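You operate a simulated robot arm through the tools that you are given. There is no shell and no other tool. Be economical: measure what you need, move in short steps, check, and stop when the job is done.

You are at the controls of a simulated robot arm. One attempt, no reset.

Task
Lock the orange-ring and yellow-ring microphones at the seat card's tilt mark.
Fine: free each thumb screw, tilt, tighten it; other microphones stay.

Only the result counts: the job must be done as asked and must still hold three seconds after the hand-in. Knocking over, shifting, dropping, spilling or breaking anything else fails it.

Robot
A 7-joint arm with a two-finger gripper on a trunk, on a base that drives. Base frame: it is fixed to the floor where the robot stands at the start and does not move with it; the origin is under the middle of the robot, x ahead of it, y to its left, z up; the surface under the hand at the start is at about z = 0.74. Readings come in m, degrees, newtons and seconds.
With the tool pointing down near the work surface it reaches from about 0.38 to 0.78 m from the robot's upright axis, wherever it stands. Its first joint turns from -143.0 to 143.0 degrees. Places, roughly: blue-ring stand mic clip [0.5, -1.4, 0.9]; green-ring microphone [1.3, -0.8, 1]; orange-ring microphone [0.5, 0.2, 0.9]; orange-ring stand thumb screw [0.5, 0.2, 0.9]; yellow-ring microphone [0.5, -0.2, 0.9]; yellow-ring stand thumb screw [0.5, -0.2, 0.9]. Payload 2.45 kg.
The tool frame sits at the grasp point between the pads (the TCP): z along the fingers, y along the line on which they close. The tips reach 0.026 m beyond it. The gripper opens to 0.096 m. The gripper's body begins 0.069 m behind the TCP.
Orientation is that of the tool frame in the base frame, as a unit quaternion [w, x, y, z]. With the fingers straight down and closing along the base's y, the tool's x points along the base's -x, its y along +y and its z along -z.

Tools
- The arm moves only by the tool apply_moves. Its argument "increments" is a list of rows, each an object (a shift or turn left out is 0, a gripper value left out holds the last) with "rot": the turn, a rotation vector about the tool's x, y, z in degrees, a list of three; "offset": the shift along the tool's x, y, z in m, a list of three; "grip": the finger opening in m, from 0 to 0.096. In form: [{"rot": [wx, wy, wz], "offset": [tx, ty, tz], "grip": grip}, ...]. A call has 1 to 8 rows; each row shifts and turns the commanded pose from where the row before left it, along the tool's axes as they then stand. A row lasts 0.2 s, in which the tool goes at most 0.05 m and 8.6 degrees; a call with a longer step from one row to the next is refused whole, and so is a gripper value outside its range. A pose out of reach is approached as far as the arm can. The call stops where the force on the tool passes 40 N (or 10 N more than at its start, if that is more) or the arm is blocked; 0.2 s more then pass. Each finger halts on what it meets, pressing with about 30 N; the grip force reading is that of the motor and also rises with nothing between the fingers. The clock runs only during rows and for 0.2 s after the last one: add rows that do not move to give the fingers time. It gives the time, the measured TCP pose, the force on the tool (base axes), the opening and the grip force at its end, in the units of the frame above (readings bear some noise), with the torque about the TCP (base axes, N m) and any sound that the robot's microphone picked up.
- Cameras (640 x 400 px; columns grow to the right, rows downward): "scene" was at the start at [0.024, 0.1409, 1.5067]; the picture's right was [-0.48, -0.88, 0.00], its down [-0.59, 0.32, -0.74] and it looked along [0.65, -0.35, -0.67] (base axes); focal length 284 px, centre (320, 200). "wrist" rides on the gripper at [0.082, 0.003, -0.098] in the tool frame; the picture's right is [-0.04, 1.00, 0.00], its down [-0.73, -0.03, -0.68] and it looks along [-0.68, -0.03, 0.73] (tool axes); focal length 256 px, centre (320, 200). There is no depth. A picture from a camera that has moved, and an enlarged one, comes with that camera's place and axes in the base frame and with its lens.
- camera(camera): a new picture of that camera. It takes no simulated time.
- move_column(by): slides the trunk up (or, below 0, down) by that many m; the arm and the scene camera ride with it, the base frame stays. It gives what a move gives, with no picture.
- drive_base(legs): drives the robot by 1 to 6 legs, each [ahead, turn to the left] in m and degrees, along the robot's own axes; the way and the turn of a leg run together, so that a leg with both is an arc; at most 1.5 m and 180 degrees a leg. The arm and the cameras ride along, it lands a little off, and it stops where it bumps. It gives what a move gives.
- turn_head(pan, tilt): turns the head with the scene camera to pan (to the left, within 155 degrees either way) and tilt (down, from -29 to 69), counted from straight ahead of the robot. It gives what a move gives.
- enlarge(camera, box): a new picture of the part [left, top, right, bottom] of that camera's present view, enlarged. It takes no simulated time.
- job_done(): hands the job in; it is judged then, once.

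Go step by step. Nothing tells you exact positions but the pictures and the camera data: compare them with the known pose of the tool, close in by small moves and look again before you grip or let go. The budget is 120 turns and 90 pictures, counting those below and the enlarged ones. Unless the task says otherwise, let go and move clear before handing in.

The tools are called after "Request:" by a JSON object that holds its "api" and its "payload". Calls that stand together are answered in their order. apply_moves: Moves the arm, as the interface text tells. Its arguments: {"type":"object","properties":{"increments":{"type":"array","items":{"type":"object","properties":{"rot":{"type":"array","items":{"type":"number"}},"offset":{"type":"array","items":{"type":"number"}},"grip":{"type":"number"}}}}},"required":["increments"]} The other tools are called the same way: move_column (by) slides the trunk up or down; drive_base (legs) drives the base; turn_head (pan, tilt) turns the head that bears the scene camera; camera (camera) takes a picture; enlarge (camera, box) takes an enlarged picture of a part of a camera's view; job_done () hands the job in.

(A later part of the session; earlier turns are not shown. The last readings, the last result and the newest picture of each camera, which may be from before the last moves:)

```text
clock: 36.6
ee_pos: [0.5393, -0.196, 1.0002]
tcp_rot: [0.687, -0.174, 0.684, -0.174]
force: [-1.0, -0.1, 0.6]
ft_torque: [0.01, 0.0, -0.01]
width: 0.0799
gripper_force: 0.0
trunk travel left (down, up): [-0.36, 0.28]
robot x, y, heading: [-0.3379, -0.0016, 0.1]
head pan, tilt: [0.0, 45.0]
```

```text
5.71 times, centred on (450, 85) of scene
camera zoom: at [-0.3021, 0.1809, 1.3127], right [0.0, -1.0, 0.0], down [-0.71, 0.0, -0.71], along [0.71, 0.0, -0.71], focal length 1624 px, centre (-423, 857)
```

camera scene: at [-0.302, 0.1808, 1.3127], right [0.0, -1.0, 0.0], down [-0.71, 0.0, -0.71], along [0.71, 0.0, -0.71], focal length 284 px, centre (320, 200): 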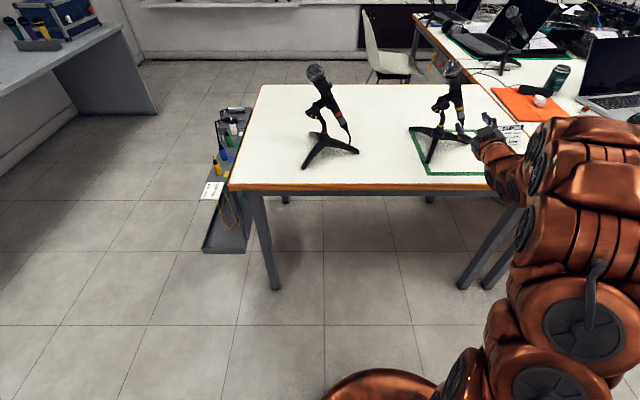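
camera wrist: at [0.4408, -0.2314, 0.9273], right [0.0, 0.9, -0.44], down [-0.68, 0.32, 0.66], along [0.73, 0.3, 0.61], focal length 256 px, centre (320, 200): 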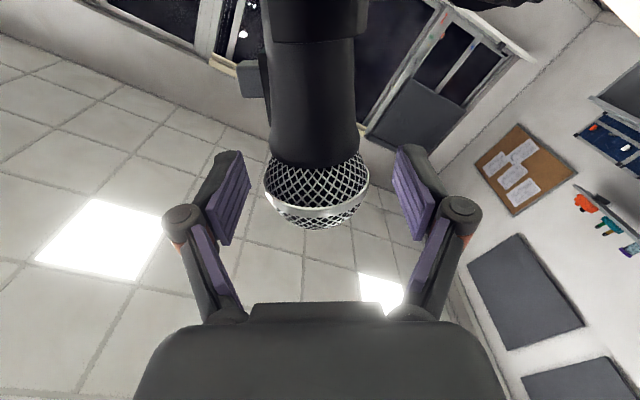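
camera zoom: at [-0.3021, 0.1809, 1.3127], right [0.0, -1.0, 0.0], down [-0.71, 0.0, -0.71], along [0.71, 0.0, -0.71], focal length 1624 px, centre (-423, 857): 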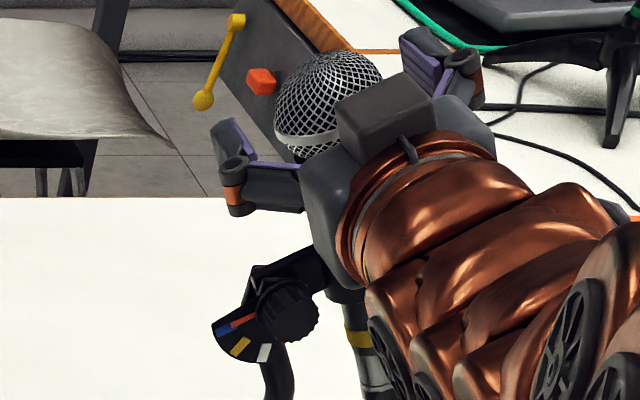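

The head ball is centred between the fingers. I close gently.

Request:
{"api": "apply_moves", "payload": {"increments": [{"offset": [0, -0.0015, 0], "grip": 0.06}, {"grip": 0.03}, {}, {}]}}

Request:
{"api": "enlarge", "payload": {"camera": "scene", "box": [410, 50, 490, 120]}}

```text
clock: 37.6
ee_pos: [0.5387, -0.1962, 1.0039]
tcp_rot: [0.687, -0.175, 0.684, -0.174]
force: [-0.7, 0.5, -0.4]
ft_torque: [0.31, -0.01, 0.02]
width: 0.0496
gripper_force: 29.9
trunk travel left (down, up): [-0.36, 0.28]
robot x, y, heading: [-0.3346, -0.0005, -0.2]
head pan, tilt: [0.0, 45.0]
```

```text
5.71 times, centred on (450, 85) of scene
camera zoom: at [-0.3021, 0.1809, 1.3127], right [0.0, -1.0, 0.0], down [-0.71, 0.0, -0.71], along [0.71, 0.0, -0.71], focal length 1624 px, centre (-423, 857)
```

zoom: 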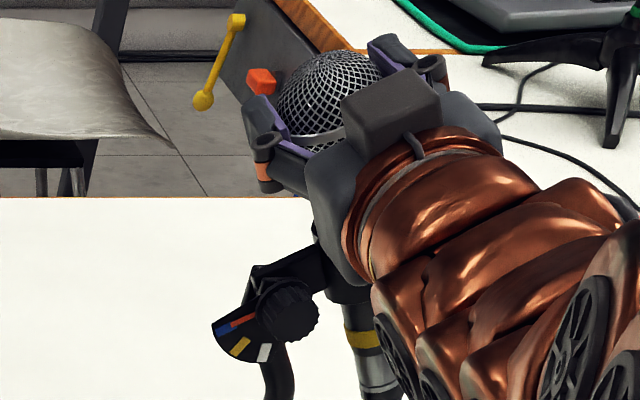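

Firm grip. I test the joint with a 15° arc about the pivot.

Request:
{"api": "apply_moves", "payload": {"increments": [{"rot": [0, 0, -7.5], "offset": [-0.0053, 0.0118, 0]}, {"rot": [0, 0, -7.5], "offset": [-0.0053, 0.0118, 0]}, {}]}}

Request:
{"api": "enlarge", "payload": {"camera": "scene", "box": [410, 60, 490, 130]}}

```text
clock: 38.4
ee_pos: [0.5378, -0.1733, 1.001]
tcp_rot: [0.657, -0.262, 0.656, -0.262]
force: [-0.5, 1.4, 0.0]
ft_torque: [0.29, -0.06, 0.03]
width: 0.0495
gripper_force: 30.0
trunk travel left (down, up): [-0.36, 0.28]
robot x, y, heading: [-0.3325, -0.001, -0.1]
head pan, tilt: [0.0, 45.0]
```

```text
5.71 times, centred on (450, 95) of scene
camera zoom: at [-0.302, 0.1809, 1.3127], right [0.0, -1.0, 0.0], down [-0.71, 0.0, -0.71], along [0.71, 0.0, -0.71], focal length 1624 px, centre (-423, 800)
```

zoom: 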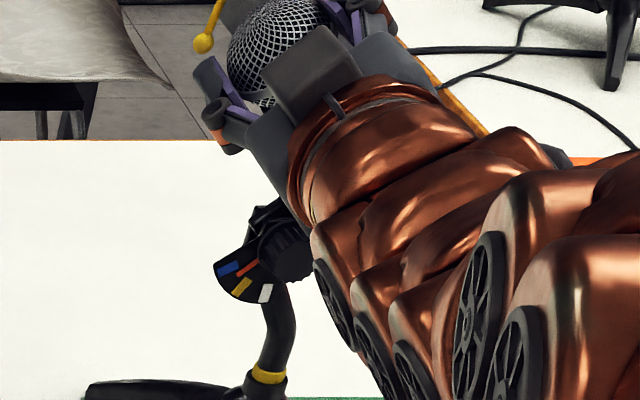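

The joint is free: needle moved off blue, stand unmoved. I continue to 52.5°.

Request:
{"api": "apply_moves", "payload": {"increments": [{"rot": [0, 0, -7.5], "offset": [-0.0053, 0.0118, 0]}, {"rot": [0, 0, -7.5], "offset": [-0.0053, 0.0118, 0]}, {"rot": [0, 0, -7.5], "offset": [-0.0053, 0.0118, 0]}, {"rot": [0, 0, -7.5], "offset": [-0.0053, 0.0118, 0]}, {"rot": [0, 0, -7.5], "offset": [-0.0053, 0.0118, 0]}, {}]}}

Request:
{"api": "enlarge", "payload": {"camera": "scene", "box": [420, 90, 468, 120]}}

Request:
{"api": "camera", "payload": {"camera": "wrist"}}

```text
clock: 39.8
ee_pos: [0.5378, -0.1202, 0.966]
tcp_rot: [0.539, -0.459, 0.536, -0.46]
force: [0.1, -1.3, -0.4]
ft_torque: [0.15, -0.28, -0.07]
width: 0.0494
gripper_force: 30.0
trunk travel left (down, up): [-0.36, 0.28]
robot x, y, heading: [-0.3354, -0.0003, -0.0]
head pan, tilt: [0.0, 45.0]
```

```text
13.33 times, centred on (444, 105) of scene
camera zoom: at [-0.3021, 0.1809, 1.3127], right [0.0, -1.0, 0.0], down [-0.71, 0.0, -0.71], along [0.71, 0.0, -0.71], focal length 3789 px, centre (-1333, 1467)
```

zoom: 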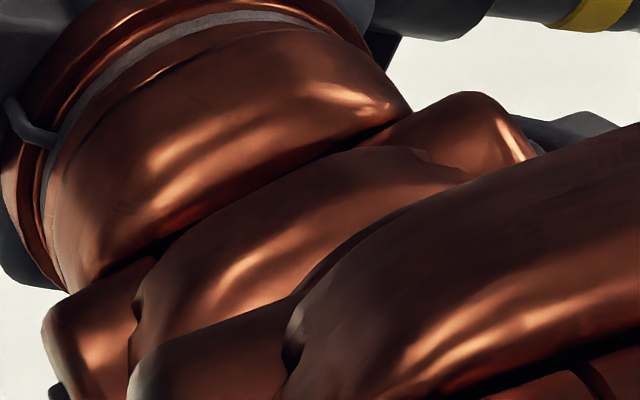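

```text
44 pictures are left
camera wrist: at [0.4397, -0.2004, 0.95], right [0.0, 0.19, -0.98], down [-0.68, 0.72, 0.14], along [0.73, 0.67, 0.13], focal length 256 px, centre (320, 200)
```

wrist: 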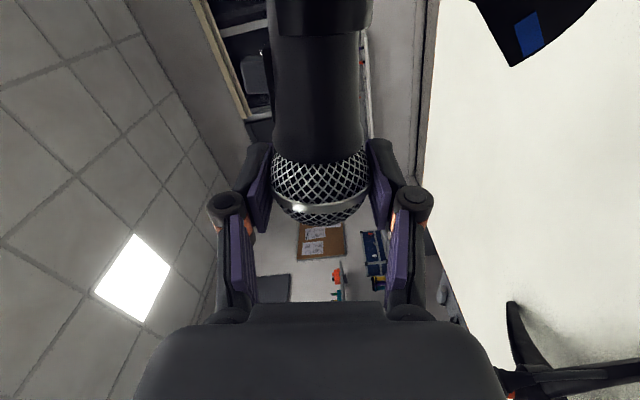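

Arm blocks the scene view; I finish the remaining ~7°, then release and back off to read the dial.

Request:
{"api": "apply_moves", "payload": {"increments": [{"rot": [0, 0, -7.0], "offset": [-0.005, 0.011, 0]}, {}, {}]}}

Request:
{"api": "apply_moves", "payload": {"increments": [{"grip": 0.08}, {}, {}, {"offset": [0, 0, -0.04]}, {"offset": [0, 0, -0.05]}, {"offset": [0, 0, -0.05]}, {}]}}

Request:
{"api": "camera", "payload": {"camera": "scene"}}

Request:
{"api": "camera", "payload": {"camera": "wrist"}}

```text
clock: 40.6
ee_pos: [0.5385, -0.1138, 0.9565]
tcp_rot: [0.51, -0.491, 0.508, -0.492]
force: [-2.5, -0.4, -1.4]
ft_torque: [0.18, -0.17, -0.13]
width: 0.0496
gripper_force: 30.0
trunk travel left (down, up): [-0.36, 0.28]
robot x, y, heading: [-0.3346, 0.0004, 0.2]
head pan, tilt: [0.0, 45.0]
```

```text
clock: 42.2
ee_pos: [0.397, -0.1123, 0.9564]
tcp_rot: [0.511, -0.49, 0.507, -0.492]
force: [-0.3, 0.5, 0.0]
ft_torque: [0.02, -0.01, -0.05]
width: 0.0798
gripper_force: 0.1
trunk travel left (down, up): [-0.36, 0.28]
robot x, y, heading: [-0.3348, 0.0002, -0.1]
head pan, tilt: [0.0, 45.0]
```

```text
43 pictures are left
camera scene: at [-0.302, 0.1809, 1.3127], right [0.0, -1.0, 0.0], down [-0.71, 0.0, -0.71], along [0.71, 0.0, -0.71], focal length 284 px, centre (320, 200)
```

scene: 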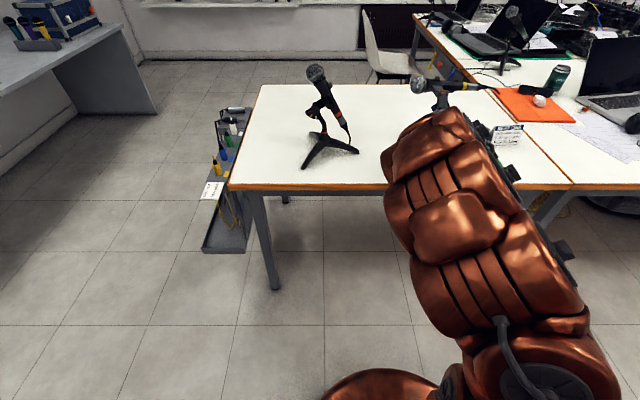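

```text
42 pictures are left
camera wrist: at [0.299, -0.1937, 0.9493], right [0.0, 0.08, -1.0], down [-0.68, 0.73, 0.05], along [0.73, 0.68, 0.05], focal length 256 px, centre (320, 200)
```

wrist: 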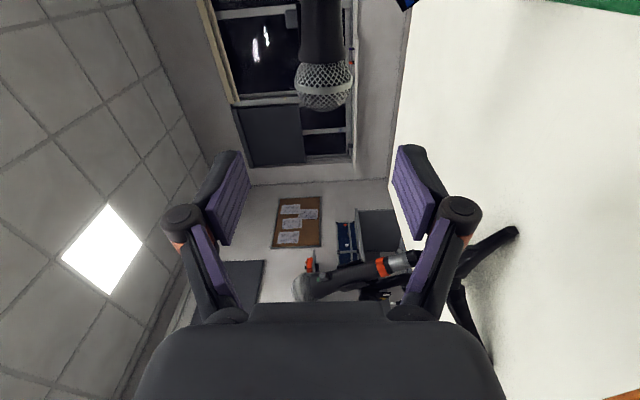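

The mic holds at its new tilt. I move in front of the knob to read the dial and prepare for tightening.

Request:
{"api": "apply_moves", "payload": {"increments": [{"offset": [0.042, 0.02, 0], "grip": 0.06}, {"offset": [0.045, 0.0284, 0]}, {"rot": [0, 0, 8.0]}, {"rot": [0, 0, 8.0]}, {}]}}

Request:
{"api": "enlarge", "payload": {"camera": "wrist", "box": [220, 0, 440, 160]}}

Request:
{"api": "enlarge", "payload": {"camera": "scene", "box": [410, 60, 490, 130]}}

```text
refused: row 2 steps farther than a row can; nothing moved
```

```text
2.50 times, centred on (330, 80) of wrist
camera zoom: at [0.299, -0.1937, 0.9493], right [0.0, 0.08, -1.0], down [-0.68, 0.73, 0.05], along [0.73, 0.68, 0.05], focal length 640 px, centre (295, 500)
```

zoom: 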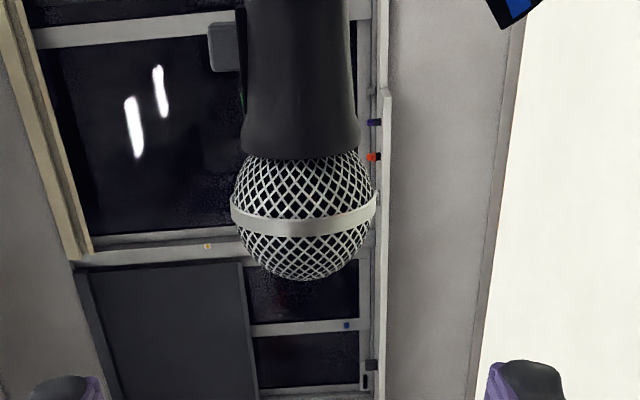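

```text
5.71 times, centred on (450, 95) of scene
camera zoom: at [-0.302, 0.1809, 1.3127], right [0.0, -1.0, 0.0], down [-0.71, 0.0, -0.71], along [0.71, 0.0, -0.71], focal length 1624 px, centre (-423, 800)
```

zoom: 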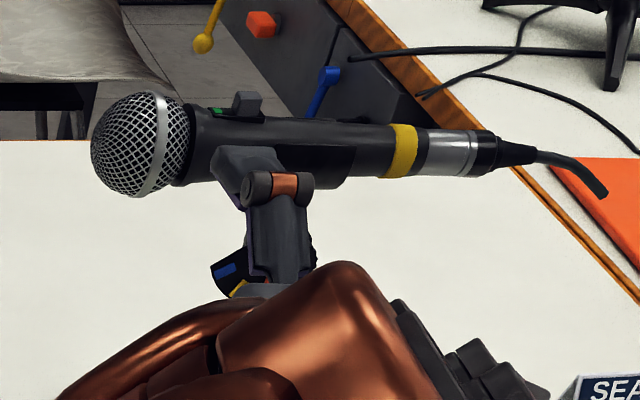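

Request:
{"api": "apply_moves", "payload": {"increments": [{"offset": [0.03, 0.016, 0], "grip": 0.06}, {"offset": [0.03, 0.016, 0]}, {"offset": [0.027, 0.0164, 0]}, {"rot": [0, 0, 8.0]}, {"rot": [0, 0, 8.0]}, {}]}}

Request:
{"api": "enlarge", "payload": {"camera": "wrist", "box": [220, 0, 440, 160]}}

Request:
{"api": "enlarge", "payload": {"camera": "scene", "box": [410, 60, 490, 130]}}

```text
clock: 43.6
ee_pos: [0.3956, -0.2015, 0.9053]
tcp_rot: [0.574, -0.414, 0.572, -0.416]
force: [-1.0, -0.2, 0.3]
ft_torque: [-0.01, -0.01, 0.04]
width: 0.0597
gripper_force: 0.0
trunk travel left (down, up): [-0.36, 0.28]
robot x, y, heading: [-0.3327, 0.0007, -0.2]
head pan, tilt: [0.0, 45.0]
```

```text
2.50 times, centred on (330, 80) of wrist
camera zoom: at [0.2986, -0.2768, 0.8753], right [0.0, 0.35, -0.94], down [-0.68, 0.69, 0.25], along [0.73, 0.64, 0.24], focal length 640 px, centre (295, 500)
```

zoom: 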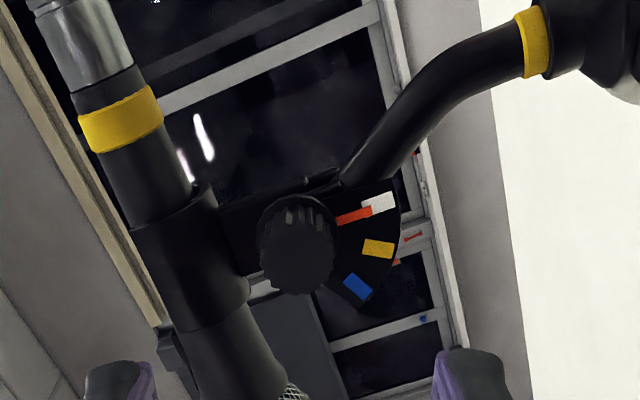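

```text
5.71 times, centred on (450, 95) of scene
camera zoom: at [-0.3021, 0.1809, 1.3127], right [0.0, -1.0, 0.0], down [-0.71, 0.0, -0.71], along [0.71, 0.0, -0.71], focal length 1624 px, centre (-423, 800)
```

zoom: 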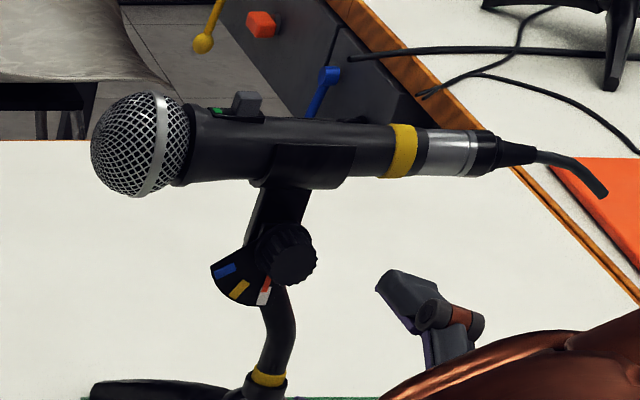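

The needle is on white. I zoom to measure the residual error.

Request:
{"api": "enlarge", "payload": {"camera": "wrist", "box": [315, 55, 365, 105]}}

Request:
{"api": "enlarge", "payload": {"camera": "scene", "box": [428, 96, 460, 118]}}

```text
8.00 times, centred on (340, 80) of wrist
camera zoom: at [0.2986, -0.2768, 0.8753], right [0.0, 0.35, -0.94], down [-0.68, 0.69, 0.25], along [0.73, 0.64, 0.24], focal length 2048 px, centre (160, 1160)
```

zoom: 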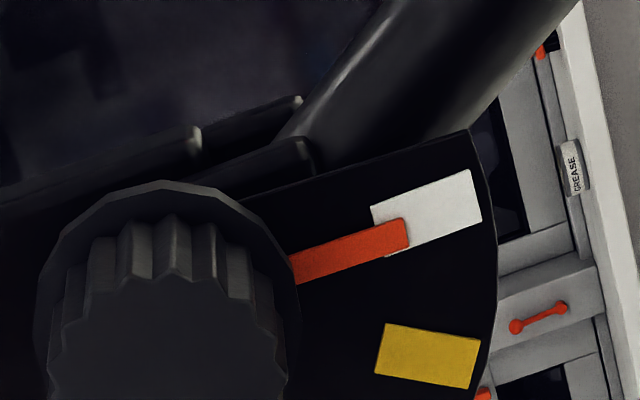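

```text
16.00 times, centred on (444, 107) of scene
camera zoom: at [-0.3021, 0.1809, 1.3127], right [0.0, -1.0, 0.0], down [-0.71, 0.0, -0.71], along [0.71, 0.0, -0.71], focal length 4546 px, centre (-1664, 1688)
```

zoom: 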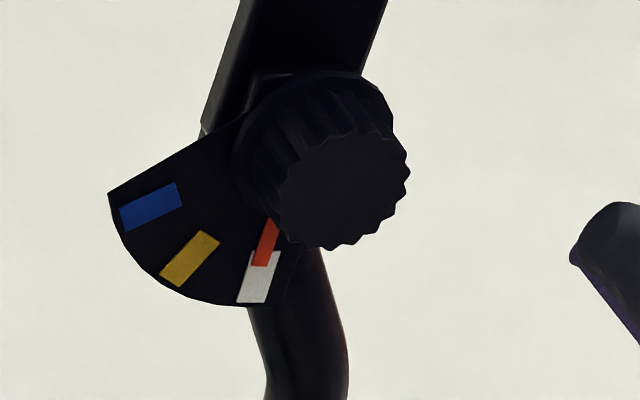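

The needle is within roughly 1–2° of white. I now align on the knob (y -0.198, z 0.904, face x 0.508) and grip it.

Request:
{"api": "apply_moves", "payload": {"increments": [{"offset": [-0.0032, 0.0021, 0.02], "grip": 0.05}, {"offset": [0, 0, 0.04]}, {"offset": [0, 0, 0.025]}, {"offset": [0, 0, 0.0125]}, {}, {"grip": 0.01}, {}, {}]}}

Request:
{"api": "enlarge", "payload": {"camera": "scene", "box": [410, 60, 490, 130]}}

Request:
{"api": "camera", "payload": {"camera": "wrist"}}

```text
clock: 45.4
ee_pos: [0.4937, -0.1956, 0.9056]
tcp_rot: [0.574, -0.414, 0.57, -0.417]
force: [4.9, -4.3, 12.2]
ft_torque: [-0.07, -0.3, -0.14]
width: 0.0245
gripper_force: 29.6
trunk travel left (down, up): [-0.36, 0.28]
robot x, y, heading: [-0.3329, -0.0044, 0.1]
head pan, tilt: [0.0, 45.0]
```

```text
5.71 times, centred on (450, 95) of scene
camera zoom: at [-0.3024, 0.1808, 1.3129], right [0.0, -1.0, 0.0], down [-0.71, 0.0, -0.71], along [0.71, 0.0, -0.71], focal length 1624 px, centre (-423, 800)
```

zoom: 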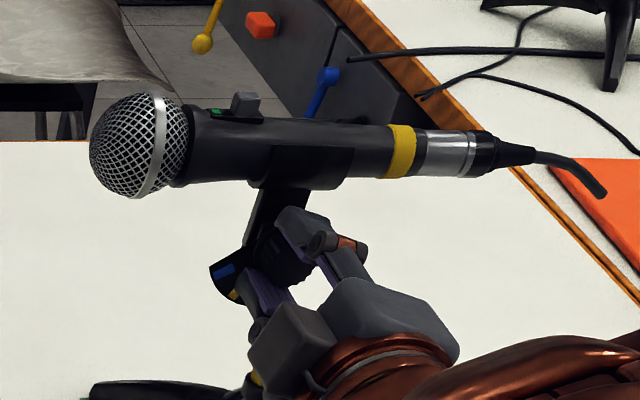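

```text
34 pictures are left
camera wrist: at [0.3959, -0.2702, 0.8766], right [0.01, 0.35, -0.94], down [-0.68, 0.69, 0.25], along [0.73, 0.64, 0.24], focal length 256 px, centre (320, 200)
```

wrist: 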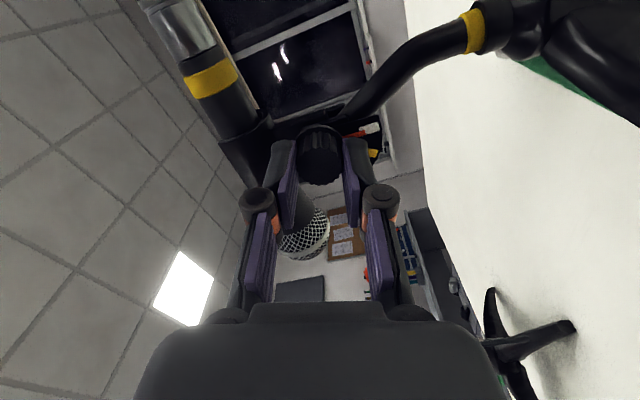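

There's a 12 N vertical load from a slight offset; I relieve it by shifting up 1.5 mm before turning.

Request:
{"api": "apply_moves", "payload": {"increments": [{"offset": [0, -0.0015, 0]}, {}]}}

```text
clock: 46.0
ee_pos: [0.4938, -0.195, 0.9049]
tcp_rot: [0.574, -0.416, 0.57, -0.416]
force: [-6.1, -1.3, 9.5]
ft_torque: [-0.04, -0.23, -0.09]
width: 0.0243
gripper_force: 29.8
trunk travel left (down, up): [-0.36, 0.28]
robot x, y, heading: [-0.3326, 0.0003, 0.1]
head pan, tilt: [0.0, 45.0]
```

Request:
{"api": "apply_moves", "payload": {"increments": [{"offset": [-0.0028, -0.0022, 0]}, {}]}}

```text
clock: 46.6
ee_pos: [0.4948, -0.1932, 0.9059]
tcp_rot: [0.572, -0.415, 0.572, -0.416]
force: [0.2, -0.1, -0.8]
ft_torque: [0.01, 0.34, 0.03]
width: 0.0244
gripper_force: 29.6
trunk travel left (down, up): [-0.36, 0.28]
robot x, y, heading: [-0.3336, -0.0011, -0.1]
head pan, tilt: [0.0, 45.0]
```

Load gone. Now I tighten clockwise in stages, watching the torque about x.

Request:
{"api": "apply_moves", "payload": {"increments": [{"rot": [0, 0, 8]}, {"rot": [0, 0, 8]}, {"rot": [0, 0, 8]}, {"rot": [0, 0, 8]}, {"rot": [0, 0, 8]}, {"rot": [0, 0, 8]}, {"rot": [0, 0, 8]}]}}

Request:
{"api": "apply_moves", "payload": {"increments": [{"rot": [0, 0, 8]}, {"rot": [0, 0, 8]}, {"rot": [0, 0, 8]}, {"rot": [0, 0, 8]}]}}

Request:
{"api": "enlarge", "payload": {"camera": "wrist", "box": [220, 50, 420, 200]}}

```text
clock: 48.2
ee_pos: [0.4955, -0.1945, 0.908]
tcp_rot: [0.703, -0.099, 0.698, -0.098]
force: [4.3, -3.7, 10.1]
ft_torque: [-0.05, 0.45, -0.01]
width: 0.0243
gripper_force: 29.7
trunk travel left (down, up): [-0.36, 0.28]
robot x, y, heading: [-0.3315, 0.0033, -0.2]
head pan, tilt: [0.0, 45.0]
```

```text
clock: 49.2
ee_pos: [0.4949, -0.1946, 0.9088]
tcp_rot: [0.702, 0.098, 0.698, 0.1]
force: [5.5, -4.7, 14.4]
ft_torque: [0.0, -0.43, -0.06]
width: 0.0245
gripper_force: 29.9
trunk travel left (down, up): [-0.36, 0.28]
robot x, y, heading: [-0.3366, -0.0006, 0.1]
head pan, tilt: [0.0, 45.0]
```

```text
2.67 times, centred on (320, 125) of wrist
camera zoom: at [0.3971, -0.1676, 0.8305], right [0.0, 0.95, 0.32], down [-0.68, -0.23, 0.69], along [0.73, -0.21, 0.65], focal length 683 px, centre (320, 400)
```

zoom: 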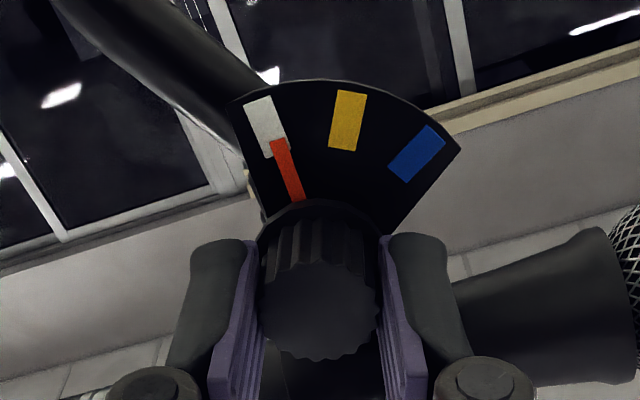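

The needle sits about 3° short of white and I want it closer. I turn the screw back loose, then re-grip the head for a small correction.

Request:
{"api": "apply_moves", "payload": {"increments": [{"rot": [0, 0, -8], "offset": [-0.002, 0.0015, 0]}, {"rot": [0, 0, -8]}, {"rot": [0, 0, -8]}, {"rot": [0, 0, -8]}, {"rot": [0, 0, -8]}, {"rot": [0, 0, -8]}]}}

Request:
{"api": "apply_moves", "payload": {"increments": [{"rot": [0, 0, -8]}, {"rot": [0, 0, -8]}, {"rot": [0, 0, -8]}, {"rot": [0, 0, -8]}, {"rot": [0, 0, -8]}, {"rot": [0, 0, -8]}, {"rot": [0, 0, -4]}]}}

```text
clock: 50.6
ee_pos: [0.4947, -0.1932, 0.911]
tcp_rot: [0.681, -0.196, 0.678, -0.195]
force: [0.3, 0.3, -6.5]
ft_torque: [0.01, 0.32, 0.01]
width: 0.0245
gripper_force: 30.2
trunk travel left (down, up): [-0.36, 0.28]
robot x, y, heading: [-0.3352, -0.0008, -0.1]
head pan, tilt: [0.0, 45.0]
```

```text
clock: 52.2
ee_pos: [0.4934, -0.1935, 0.9106]
tcp_rot: [0.526, -0.474, 0.525, -0.473]
force: [-0.7, 0.3, -5.6]
ft_torque: [0.06, 0.2, 0.0]
width: 0.0245
gripper_force: 29.3
trunk travel left (down, up): [-0.36, 0.28]
robot x, y, heading: [-0.3347, 0.0001, 0.1]
head pan, tilt: [0.0, 45.0]
```

I'm slightly lifting the stand; lower 4 mm, then release and back off.

Request:
{"api": "apply_moves", "payload": {"increments": [{"offset": [0, 0.004, 0]}, {}]}}

Request:
{"api": "apply_moves", "payload": {"increments": [{"grip": 0.05}, {}, {"offset": [0, 0, -0.04]}, {"offset": [0, 0, -0.05]}, {}]}}

Request:
{"api": "enlarge", "payload": {"camera": "scene", "box": [410, 60, 490, 130]}}

Request:
{"api": "enlarge", "payload": {"camera": "wrist", "box": [220, 0, 440, 160]}}

```text
clock: 52.8
ee_pos: [0.4939, -0.1925, 0.9092]
tcp_rot: [0.527, -0.472, 0.524, -0.474]
force: [0.6, -2.1, 8.8]
ft_torque: [-0.06, -0.19, -0.34]
width: 0.024
gripper_force: 30.3
trunk travel left (down, up): [-0.36, 0.28]
robot x, y, heading: [-0.3332, -0.0025, 0.0]
head pan, tilt: [0.0, 45.0]
```

```text
clock: 54.0
ee_pos: [0.4056, -0.1914, 0.9074]
tcp_rot: [0.527, -0.472, 0.524, -0.474]
force: [-0.4, 0.3, 0.6]
ft_torque: [0.02, 0.0, 0.01]
width: 0.05
gripper_force: 0.1
trunk travel left (down, up): [-0.36, 0.28]
robot x, y, heading: [-0.3338, 0.0032, -0.2]
head pan, tilt: [0.0, 45.0]
```

```text
5.71 times, centred on (450, 95) of scene
camera zoom: at [-0.302, 0.1808, 1.3127], right [0.0, -1.0, 0.0], down [-0.71, 0.0, -0.71], along [0.71, 0.0, -0.71], focal length 1624 px, centre (-423, 800)
```

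zoom: 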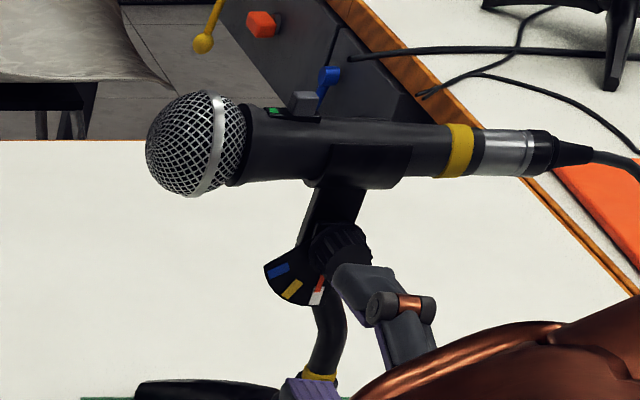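

```text
2.50 times, centred on (330, 80) of wrist
camera zoom: at [0.3076, -0.2722, 0.8949], right [0.0, 0.14, -0.99], down [-0.68, 0.72, 0.1], along [0.73, 0.67, 0.1], focal length 640 px, centre (295, 500)
```

zoom: 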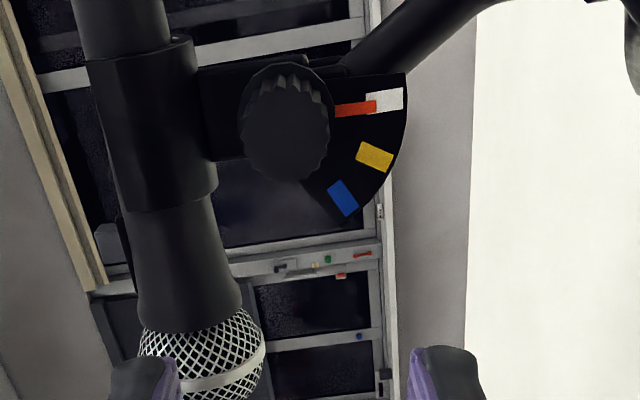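

The stand got dragged about 3 cm toward -y because my grip was laterally off the knob axis; it's upright and unrotated. Needle is now within ~1° of white, so I keep the tilt, realign precisely with the knob, and view it.

Request:
{"api": "apply_moves", "payload": {"increments": [{"offset": [0.035, -0.0013, -0.01], "grip": 0.05}, {"rot": [0, 0, 4]}, {}]}}

Request:
{"api": "enlarge", "payload": {"camera": "scene", "box": [434, 92, 476, 120]}}

Request:
{"api": "enlarge", "payload": {"camera": "wrist", "box": [270, 50, 370, 120]}}

```text
clock: 54.8
ee_pos: [0.395, -0.2277, 0.9044]
tcp_rot: [0.544, -0.454, 0.539, -0.455]
force: [-0.2, 0.5, -0.3]
ft_torque: [-0.01, 0.0, 0.01]
width: 0.0498
gripper_force: 0.0
trunk travel left (down, up): [-0.36, 0.28]
robot x, y, heading: [-0.3384, 0.001, 0.2]
head pan, tilt: [0.0, 45.0]
```

```text
14.29 times, centred on (455, 106) of scene
camera zoom: at [-0.3021, 0.1808, 1.3127], right [0.0, -1.0, 0.0], down [-0.71, 0.0, -0.71], along [0.71, 0.0, -0.71], focal length 4059 px, centre (-1609, 1543)
```

zoom: 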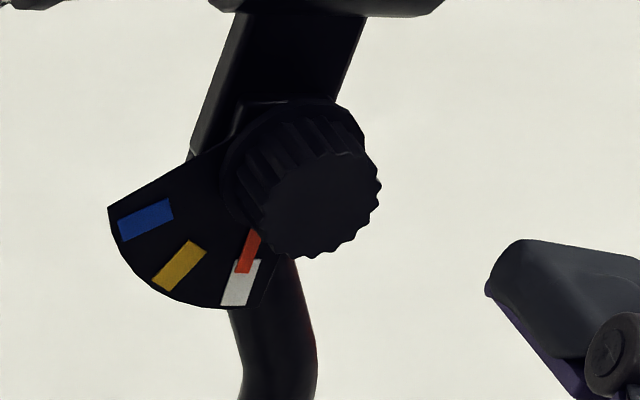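

```text
5.71 times, centred on (320, 85) of wrist
camera zoom: at [0.2977, -0.3068, 0.8862], right [0.0, 0.21, -0.98], down [-0.68, 0.72, 0.15], along [0.73, 0.67, 0.15], focal length 1463 px, centre (320, 857)
```

zoom: 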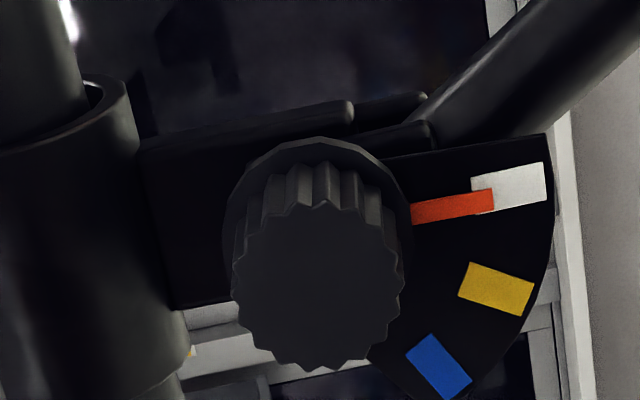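

Needle is parallel to white within ~1°. Knob face is at (0.505, -0.2258, 0.9057). I align exactly, advance and close.

Request:
{"api": "apply_moves", "payload": {"increments": [{"offset": [-0.0021, -0.001, 0.02]}, {"offset": [0, 0, 0.04]}, {"offset": [0, 0, 0.035]}, {}, {"grip": 0.03}, {"grip": 0.01}, {}, {}]}}

```text
clock: 56.6
ee_pos: [0.4888, -0.2281, 0.9052]
tcp_rot: [0.543, -0.454, 0.54, -0.455]
force: [5.0, -1.4, 7.8]
ft_torque: [0.04, -0.16, -0.13]
width: 0.0244
gripper_force: 29.8
trunk travel left (down, up): [-0.36, 0.28]
robot x, y, heading: [-0.3342, -0.0011, 0.1]
head pan, tilt: [0.0, 45.0]
```

Request:
{"api": "apply_moves", "payload": {"increments": [{"offset": [0, -0.0012, 0]}, {}]}}

Request:
{"api": "camera", "payload": {"camera": "wrist"}}

```text
clock: 57.2
ee_pos: [0.4901, -0.2289, 0.9048]
tcp_rot: [0.543, -0.453, 0.541, -0.455]
force: [-2.7, -2.1, 2.9]
ft_torque: [0.04, -0.05, -0.09]
width: 0.0245
gripper_force: 30.0
trunk travel left (down, up): [-0.36, 0.28]
robot x, y, heading: [-0.3362, 0.0011, 0.0]
head pan, tilt: [0.0, 45.0]
```

```text
28 pictures are left
camera wrist: at [0.3911, -0.3073, 0.8868], right [0.0, 0.21, -0.98], down [-0.68, 0.72, 0.15], along [0.73, 0.66, 0.15], focal length 256 px, centre (320, 200)
```

wrist: 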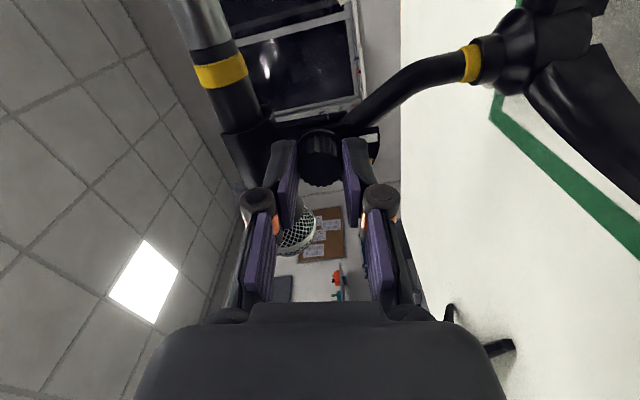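

Knob centre in the picture matches the good first grip. I tighten in stages.

Request:
{"api": "apply_moves", "payload": {"increments": [{"rot": [0, 0, 8]}, {"rot": [0, 0, 8]}, {"rot": [0, 0, 8]}, {"rot": [0, 0, 8]}, {"rot": [0, 0, 8]}]}}

Request:
{"api": "apply_moves", "payload": {"increments": [{"rot": [0, 0, 8]}, {"rot": [0, 0, 8]}, {"rot": [0, 0, 8]}, {"rot": [0, 0, 8]}, {"rot": [0, 0, 8]}]}}

```text
clock: 58.4
ee_pos: [0.4909, -0.2276, 0.907]
tcp_rot: [0.666, -0.241, 0.664, -0.241]
force: [-0.7, 0.0, -6.5]
ft_torque: [-0.03, 0.35, 0.0]
width: 0.0247
gripper_force: 30.0
trunk travel left (down, up): [-0.36, 0.28]
robot x, y, heading: [-0.3338, 0.0024, -0.1]
head pan, tilt: [0.0, 45.0]
```

```text
clock: 59.6
ee_pos: [0.4897, -0.2273, 0.9066]
tcp_rot: [0.708, 0.001, 0.706, 0.001]
force: [0.7, -0.2, -6.2]
ft_torque: [-0.01, 0.35, -0.01]
width: 0.0243
gripper_force: 30.2
trunk travel left (down, up): [-0.36, 0.28]
robot x, y, heading: [-0.3357, -0.0005, -0.0]
head pan, tilt: [0.0, 45.0]
```

A constant −6.3 N shows I'm holding the stand's weight just off the table. I lower it 2 mm before finishing the tightening.

Request:
{"api": "apply_moves", "payload": {"increments": [{"offset": [0.0015, 0, 0]}, {}]}}

```text
clock: 60.2
ee_pos: [0.4907, -0.2267, 0.906]
tcp_rot: [0.709, -0.001, 0.705, 0.001]
force: [-0.8, -0.6, -0.9]
ft_torque: [-0.01, 0.6, 0.07]
width: 0.0245
gripper_force: 30.1
trunk travel left (down, up): [-0.36, 0.28]
robot x, y, heading: [-0.3328, 0.0045, 0.2]
head pan, tilt: [0.0, 45.0]
```

Request:
{"api": "apply_moves", "payload": {"increments": [{"rot": [0, 0, 8]}, {"rot": [0, 0, 8]}, {"rot": [0, 0, 8]}]}}

Request:
{"api": "apply_moves", "payload": {"increments": [{"rot": [0, 0, 7]}, {"rot": [0, 0, 7]}]}}

Request:
{"api": "enlarge", "payload": {"camera": "wrist", "box": [220, 50, 420, 200]}}

```text
clock: 61.0
ee_pos: [0.4901, -0.2258, 0.906]
tcp_rot: [0.693, 0.147, 0.69, 0.149]
force: [3.0, -1.2, 3.2]
ft_torque: [-0.06, 0.26, -0.03]
width: 0.0245
gripper_force: 30.2
trunk travel left (down, up): [-0.36, 0.28]
robot x, y, heading: [-0.3365, -0.0029, -0.0]
head pan, tilt: [0.0, 45.0]
```

```text
clock: 61.6
ee_pos: [0.4887, -0.2258, 0.9065]
tcp_rot: [0.67, 0.228, 0.667, 0.233]
force: [3.7, -1.1, 7.1]
ft_torque: [-0.01, -0.24, -0.1]
width: 0.0244
gripper_force: 30.2
trunk travel left (down, up): [-0.36, 0.28]
robot x, y, heading: [-0.3348, -0.0032, -0.0]
head pan, tilt: [0.0, 45.0]
```

```text
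2.67 times, centred on (320, 125) of wrist
camera zoom: at [0.391, -0.1725, 0.8433], right [0.0, 0.76, 0.65], down [-0.68, -0.48, 0.56], along [0.73, -0.44, 0.52], focal length 683 px, centre (320, 400)
```

zoom: 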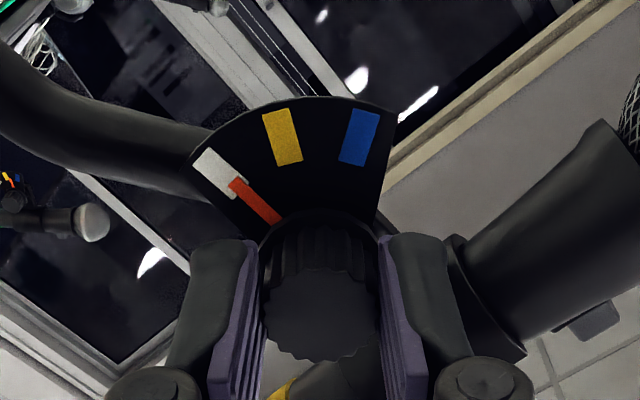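

Request:
{"api": "apply_moves", "payload": {"increments": [{"rot": [0, 0, 8]}, {"rot": [0, 0, 8]}, {"rot": [0, 0, 8]}]}}

```text
clock: 62.4
ee_pos: [0.4906, -0.2254, 0.9027]
tcp_rot: [0.606, 0.365, 0.605, 0.366]
force: [-1.2, 0.1, -1.7]
ft_torque: [-0.29, 0.07, -0.02]
width: 0.0247
gripper_force: 30.2
trunk travel left (down, up): [-0.36, 0.28]
robot x, y, heading: [-0.333, 0.0014, 0.0]
head pan, tilt: [0.0, 45.0]
```

Torque about x is rising (−0.29 N m): the screw is biting. One more small turn to confirm.

Request:
{"api": "apply_moves", "payload": {"increments": [{"rot": [0, 0, 6]}, {}]}}

Request:
{"api": "enlarge", "payload": {"camera": "scene", "box": [384, 60, 512, 220]}}

```text
clock: 63.0
ee_pos: [0.49, -0.2256, 0.9049]
tcp_rot: [0.587, 0.395, 0.585, 0.396]
force: [-0.6, 0.8, -3.8]
ft_torque: [-0.08, 0.06, -0.05]
width: 0.0248
gripper_force: 30.3
trunk travel left (down, up): [-0.36, 0.28]
robot x, y, heading: [-0.3363, -0.0008, -0.1]
head pan, tilt: [0.0, 45.0]
```

```text
2.50 times, centred on (448, 140) of scene
camera zoom: at [-0.3019, 0.1807, 1.3127], right [0.0, -1.0, 0.0], down [-0.71, 0.0, -0.71], along [0.71, 0.0, -0.71], focal length 710 px, centre (0, 350)
```

zoom: 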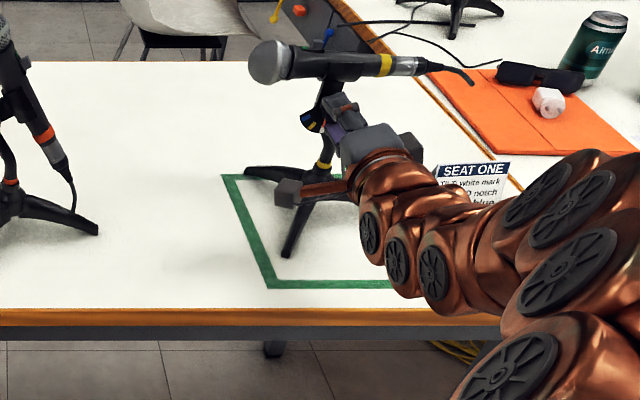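

The joint seems tight. While I hold the stand by its knob, I lift it a few mm and carry it back to its original spot (−0.027 x, +0.024 y).

Request:
{"api": "apply_moves", "payload": {"increments": [{"offset": [-0.0023, 0.0056, 0]}, {"offset": [0.0056, 0.0023, -0.0067]}, {"offset": [0.0056, 0.0023, -0.0067]}, {"offset": [0.0056, 0.0023, -0.0067]}, {"offset": [0.0056, 0.0022, -0.0067]}, {}]}}

Request:
{"api": "enlarge", "payload": {"camera": "scene", "box": [384, 60, 512, 220]}}

```text
clock: 64.4
ee_pos: [0.4622, -0.2037, 0.9116]
tcp_rot: [0.587, 0.394, 0.586, 0.397]
force: [0.2, 0.1, -6.7]
ft_torque: [-0.04, 0.32, -0.03]
width: 0.0245
gripper_force: 30.1
trunk travel left (down, up): [-0.36, 0.28]
robot x, y, heading: [-0.331, -0.0003, 0.0]
head pan, tilt: [0.0, 45.0]
```

```text
2.50 times, centred on (448, 140) of scene
camera zoom: at [-0.3017, 0.1807, 1.3127], right [0.0, -1.0, 0.0], down [-0.71, 0.0, -0.71], along [0.71, 0.0, -0.71], focal length 710 px, centre (0, 350)
```

zoom: 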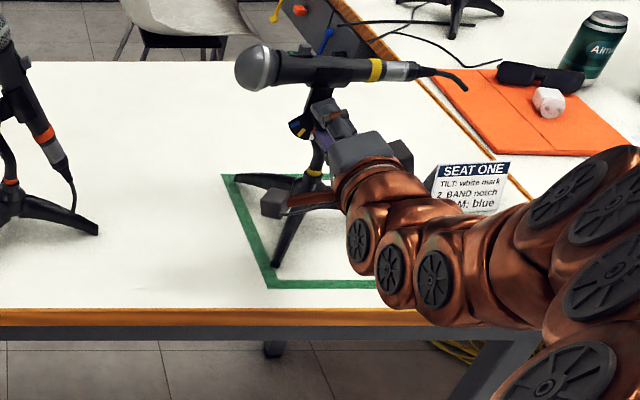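

Request:
{"api": "apply_moves", "payload": {"increments": [{"offset": [0.0026, -0.0022, 0]}, {"offset": [0.0011, -0.0026, 0]}, {}]}}

```text
clock: 65.2
ee_pos: [0.4643, -0.1999, 0.9062]
tcp_rot: [0.587, 0.395, 0.585, 0.396]
force: [-0.5, 0.3, -5.5]
ft_torque: [0.01, 0.2, 0.02]
width: 0.0245
gripper_force: 29.9
trunk travel left (down, up): [-0.36, 0.28]
robot x, y, heading: [-0.3378, -0.0026, -0.1]
head pan, tilt: [0.0, 45.0]
```

Request:
{"api": "apply_moves", "payload": {"increments": [{"offset": [0.0006, -0.0014, 0]}, {}]}}

Request:
{"api": "enlarge", "payload": {"camera": "wrist", "box": [220, 50, 420, 200]}}

```text
clock: 65.8
ee_pos: [0.4633, -0.2013, 0.9054]
tcp_rot: [0.587, 0.394, 0.585, 0.397]
force: [-1.3, -0.9, 1.0]
ft_torque: [-0.03, -0.35, -0.03]
width: 0.0241
gripper_force: 30.3
trunk travel left (down, up): [-0.36, 0.28]
robot x, y, heading: [-0.3321, 0.0039, -0.1]
head pan, tilt: [0.0, 45.0]
```

```text
2.67 times, centred on (320, 125) of wrist
camera zoom: at [0.3644, -0.1237, 0.8768], right [-0.01, 0.34, 0.94], down [-0.68, -0.69, 0.24], along [0.73, -0.64, 0.23], focal length 683 px, centre (320, 400)
```

zoom: 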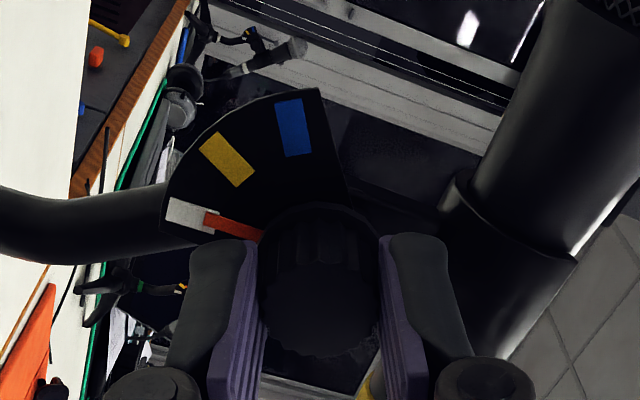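

On the table with ~1 N load, needle centred and parallel to white. I release and retreat.

Request:
{"api": "apply_moves", "payload": {"increments": [{"grip": 0.05}, {"grip": 0.05}, {}, {"offset": [0, 0, -0.03]}, {"offset": [0, 0, -0.05]}, {"offset": [0, 0, -0.04]}, {}]}}

Request:
{"api": "enlarge", "payload": {"camera": "scene", "box": [384, 60, 512, 220]}}

```text
clock: 67.4
ee_pos: [0.3444, -0.2035, 0.9033]
tcp_rot: [0.587, 0.394, 0.585, 0.397]
force: [-0.6, 0.8, 0.4]
ft_torque: [-0.02, 0.0, 0.02]
width: 0.0503
gripper_force: 0.0
trunk travel left (down, up): [-0.36, 0.28]
robot x, y, heading: [-0.3342, 0.0001, -0.1]
head pan, tilt: [0.0, 45.0]
```

```text
2.50 times, centred on (448, 140) of scene
camera zoom: at [-0.3021, 0.1808, 1.3127], right [0.0, -1.0, 0.0], down [-0.71, 0.0, -0.71], along [0.71, 0.0, -0.71], focal length 710 px, centre (0, 350)
```

zoom: 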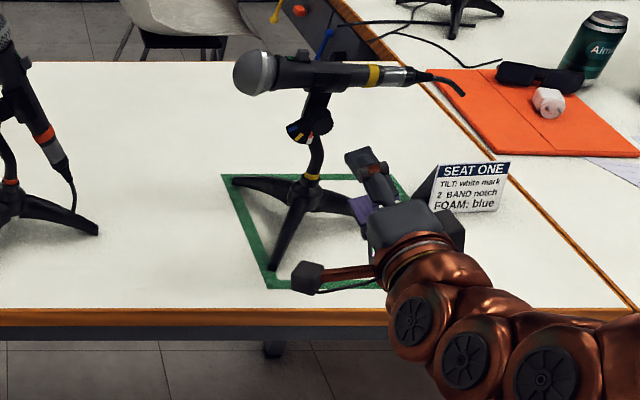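

The yellow stand is back on its original spot, tilt locked at white. Next the orange one: its knob face should be near (0.471, 0.195, 0.9045) with the axis yawed ~8° toward +y; I move the arm across in front of it.

Request:
{"api": "apply_moves", "payload": {"increments": [{"rot": [0, 0, -8]}, {"rot": [0, 0, -8]}, {"offset": [0.0359, 0.028, 0]}, {"offset": [0.0359, 0.028, 0]}, {"offset": [0.0359, 0.028, 0]}, {"offset": [0.0359, 0.028, 0]}, {"offset": [0.0359, 0.028, 0]}, {"offset": [0.0359, 0.028, 0]}]}}

Request:
{"api": "apply_moves", "payload": {"increments": [{"offset": [0.0359, 0.028, 0]}, {"offset": [0.0359, 0.028, 0]}, {"offset": [0.0359, 0.028, 0]}, {"rot": [4.9, -6.3, 0]}, {}]}}

Request:
{"api": "camera", "payload": {"camera": "wrist"}}

```text
clock: 69.2
ee_pos: [0.3426, 0.0696, 0.9021]
tcp_rot: [0.637, 0.31, 0.635, 0.31]
force: [0.2, -1.3, 0.3]
ft_torque: [0.01, 0.01, 0.05]
width: 0.0498
gripper_force: 0.0
trunk travel left (down, up): [-0.36, 0.28]
robot x, y, heading: [-0.3331, -0.0001, 0.1]
head pan, tilt: [0.0, 45.0]
```

```text
clock: 70.4
ee_pos: [0.3425, 0.2104, 0.9019]
tcp_rot: [0.656, 0.353, 0.612, 0.266]
force: [0.5, -0.6, 1.4]
ft_torque: [0.02, -0.02, 0.01]
width: 0.0502
gripper_force: 0.0
trunk travel left (down, up): [-0.36, 0.28]
robot x, y, heading: [-0.3343, 0.0026, 0.3]
head pan, tilt: [0.0, 45.0]
```

```text
22 pictures are left
camera wrist: at [0.2545, 0.289, 0.8541], right [0.08, 0.58, 0.81], down [-0.76, -0.5, 0.43], along [0.65, -0.65, 0.4], focal length 256 px, centre (320, 200)
```

wrist: 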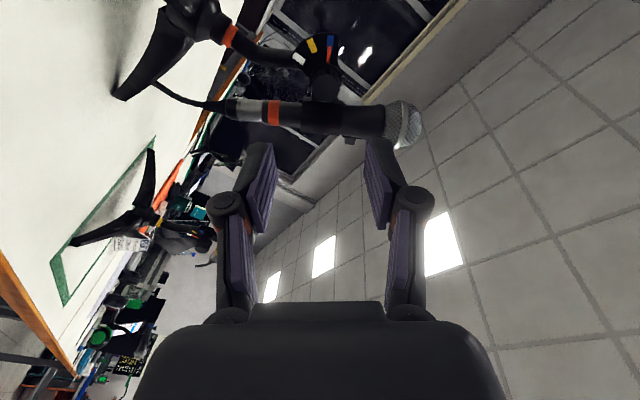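

Request:
{"api": "enlarge", "payload": {"camera": "wrist", "box": [280, 25, 380, 115]}}

Request:
{"api": "enlarge", "payload": {"camera": "scene", "box": [295, 90, 343, 120]}}

```text
4.44 times, centred on (330, 70) of wrist
camera zoom: at [0.2545, 0.289, 0.8541], right [0.08, 0.58, 0.81], down [-0.76, -0.5, 0.43], along [0.65, -0.65, 0.4], focal length 1138 px, centre (276, 778)
```

zoom: 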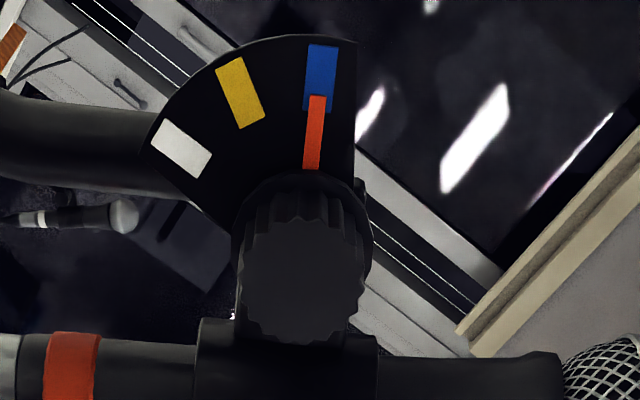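

```text
13.33 times, centred on (319, 105) of scene
camera zoom: at [-0.3021, 0.1809, 1.3127], right [0.0, -1.0, 0.0], down [-0.71, 0.0, -0.71], along [0.71, 0.0, -0.71], focal length 3789 px, centre (333, 1467)
```

zoom: 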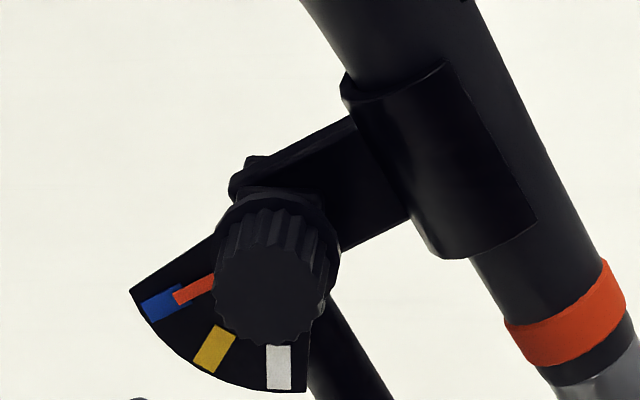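

Orange knob face triangulates to (0.475, 0.195, 0.9045), plate at x 0.496, axis yaw ~6°; the needle is on blue. I align and approach.

Request:
{"api": "apply_moves", "payload": {"increments": [{"rot": [-1.2, 1.6, 0]}, {"offset": [-0.0025, 0.0013, 0.02]}, {"offset": [0, 0, 0.04]}, {}]}}

```text
clock: 71.4
ee_pos: [0.4019, 0.2028, 0.9072]
tcp_rot: [0.652, 0.34, 0.618, 0.278]
force: [0.0, -0.6, 0.3]
ft_torque: [-0.01, 0.03, -0.02]
width: 0.05
gripper_force: 0.0
trunk travel left (down, up): [-0.36, 0.28]
robot x, y, heading: [-0.3367, -0.0007, -0.0]
head pan, tilt: [0.0, 45.0]
```

Request:
{"api": "apply_moves", "payload": {"increments": [{"offset": [0, 0, 0.035]}, {"offset": [0, 0, 0.023]}, {}]}}

Request:
{"api": "camera", "payload": {"camera": "wrist"}}

```text
clock: 72.2
ee_pos: [0.46, 0.1973, 0.9065]
tcp_rot: [0.652, 0.343, 0.618, 0.277]
force: [-0.9, 0.3, -0.1]
ft_torque: [0.02, 0.01, 0.0]
width: 0.0502
gripper_force: 0.1
trunk travel left (down, up): [-0.36, 0.28]
robot x, y, heading: [-0.3323, 0.0011, 0.0]
head pan, tilt: [0.0, 45.0]
```

```text
19 pictures are left
camera wrist: at [0.3694, 0.2754, 0.8589], right [0.06, 0.58, 0.81], down [-0.74, -0.52, 0.43], along [0.67, -0.62, 0.4], focal length 256 px, centre (320, 200)
```

wrist: 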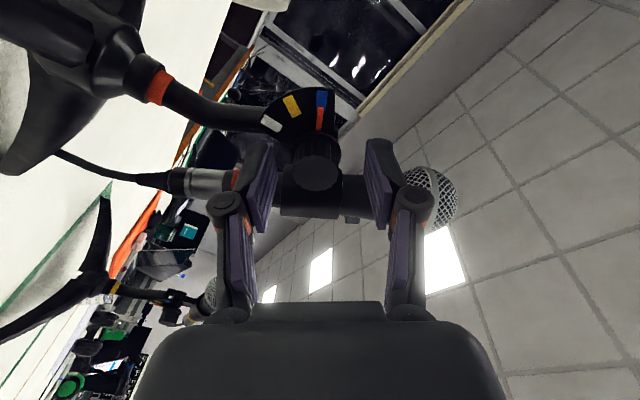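

Request:
{"api": "apply_moves", "payload": {"increments": [{"offset": [0, -0.002, 0.001]}, {"grip": 0.03}, {"grip": 0.01}, {}, {}]}}

Request:
{"api": "camera", "payload": {"camera": "wrist"}}

```text
clock: 73.4
ee_pos: [0.4613, 0.1964, 0.905]
tcp_rot: [0.652, 0.341, 0.618, 0.277]
force: [-1.6, -0.4, 0.1]
ft_torque: [-0.02, 0.1, -0.01]
width: 0.0246
gripper_force: 29.6
trunk travel left (down, up): [-0.36, 0.28]
robot x, y, heading: [-0.3357, -0.0002, -0.2]
head pan, tilt: [0.0, 45.0]
```

```text
18 pictures are left
camera wrist: at [0.3699, 0.2739, 0.8573], right [0.06, 0.58, 0.81], down [-0.74, -0.52, 0.43], along [0.67, -0.62, 0.4], focal length 256 px, centre (320, 200)
```

wrist: 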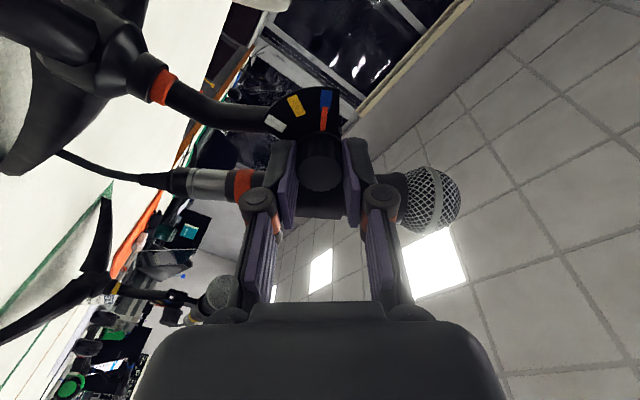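

Nearly zero load, but the knob sits ~2.5 mm off along the pads compared with my well-centred grip. I open, shift, and re-close.

Request:
{"api": "apply_moves", "payload": {"increments": [{"grip": 0.04}, {}, {"offset": [-0.0025, 0, 0]}, {"grip": 0.01}, {}, {}]}}

Request:
{"api": "apply_moves", "payload": {"increments": [{"rot": [0, 0, -8]}, {"rot": [0, 0, -8]}, {"rot": [0, 0, -8]}, {"rot": [0, 0, -8]}]}}

```text
clock: 74.8
ee_pos: [0.4603, 0.195, 0.9077]
tcp_rot: [0.652, 0.341, 0.617, 0.278]
force: [4.6, 3.7, 8.7]
ft_torque: [-0.03, -0.32, 0.01]
width: 0.0245
gripper_force: 29.9
trunk travel left (down, up): [-0.36, 0.28]
robot x, y, heading: [-0.3345, 0.002, -0.2]
head pan, tilt: [0.0, 45.0]
```

```text
clock: 75.8
ee_pos: [0.4598, 0.1946, 0.9083]
tcp_rot: [0.704, 0.157, 0.687, 0.087]
force: [4.9, 12.4, 20.9]
ft_torque: [0.05, -0.59, 0.31]
width: 0.0246
gripper_force: 29.9
trunk travel left (down, up): [-0.36, 0.28]
robot x, y, heading: [-0.3351, 0.0022, -0.2]
head pan, tilt: [0.0, 45.0]
```

Vertical load of 21 N built up; I relieve it with a small upward shift.

Request:
{"api": "apply_moves", "payload": {"increments": [{"offset": [-0.0016, 0.0016, 0]}, {}]}}

```text
clock: 76.4
ee_pos: [0.4594, 0.1936, 0.9087]
tcp_rot: [0.703, 0.157, 0.688, 0.087]
force: [1.2, 8.0, 13.9]
ft_torque: [0.0, -0.47, 0.17]
width: 0.0244
gripper_force: 30.2
trunk travel left (down, up): [-0.36, 0.28]
robot x, y, heading: [-0.3334, 0.0023, 0.1]
head pan, tilt: [0.0, 45.0]
```

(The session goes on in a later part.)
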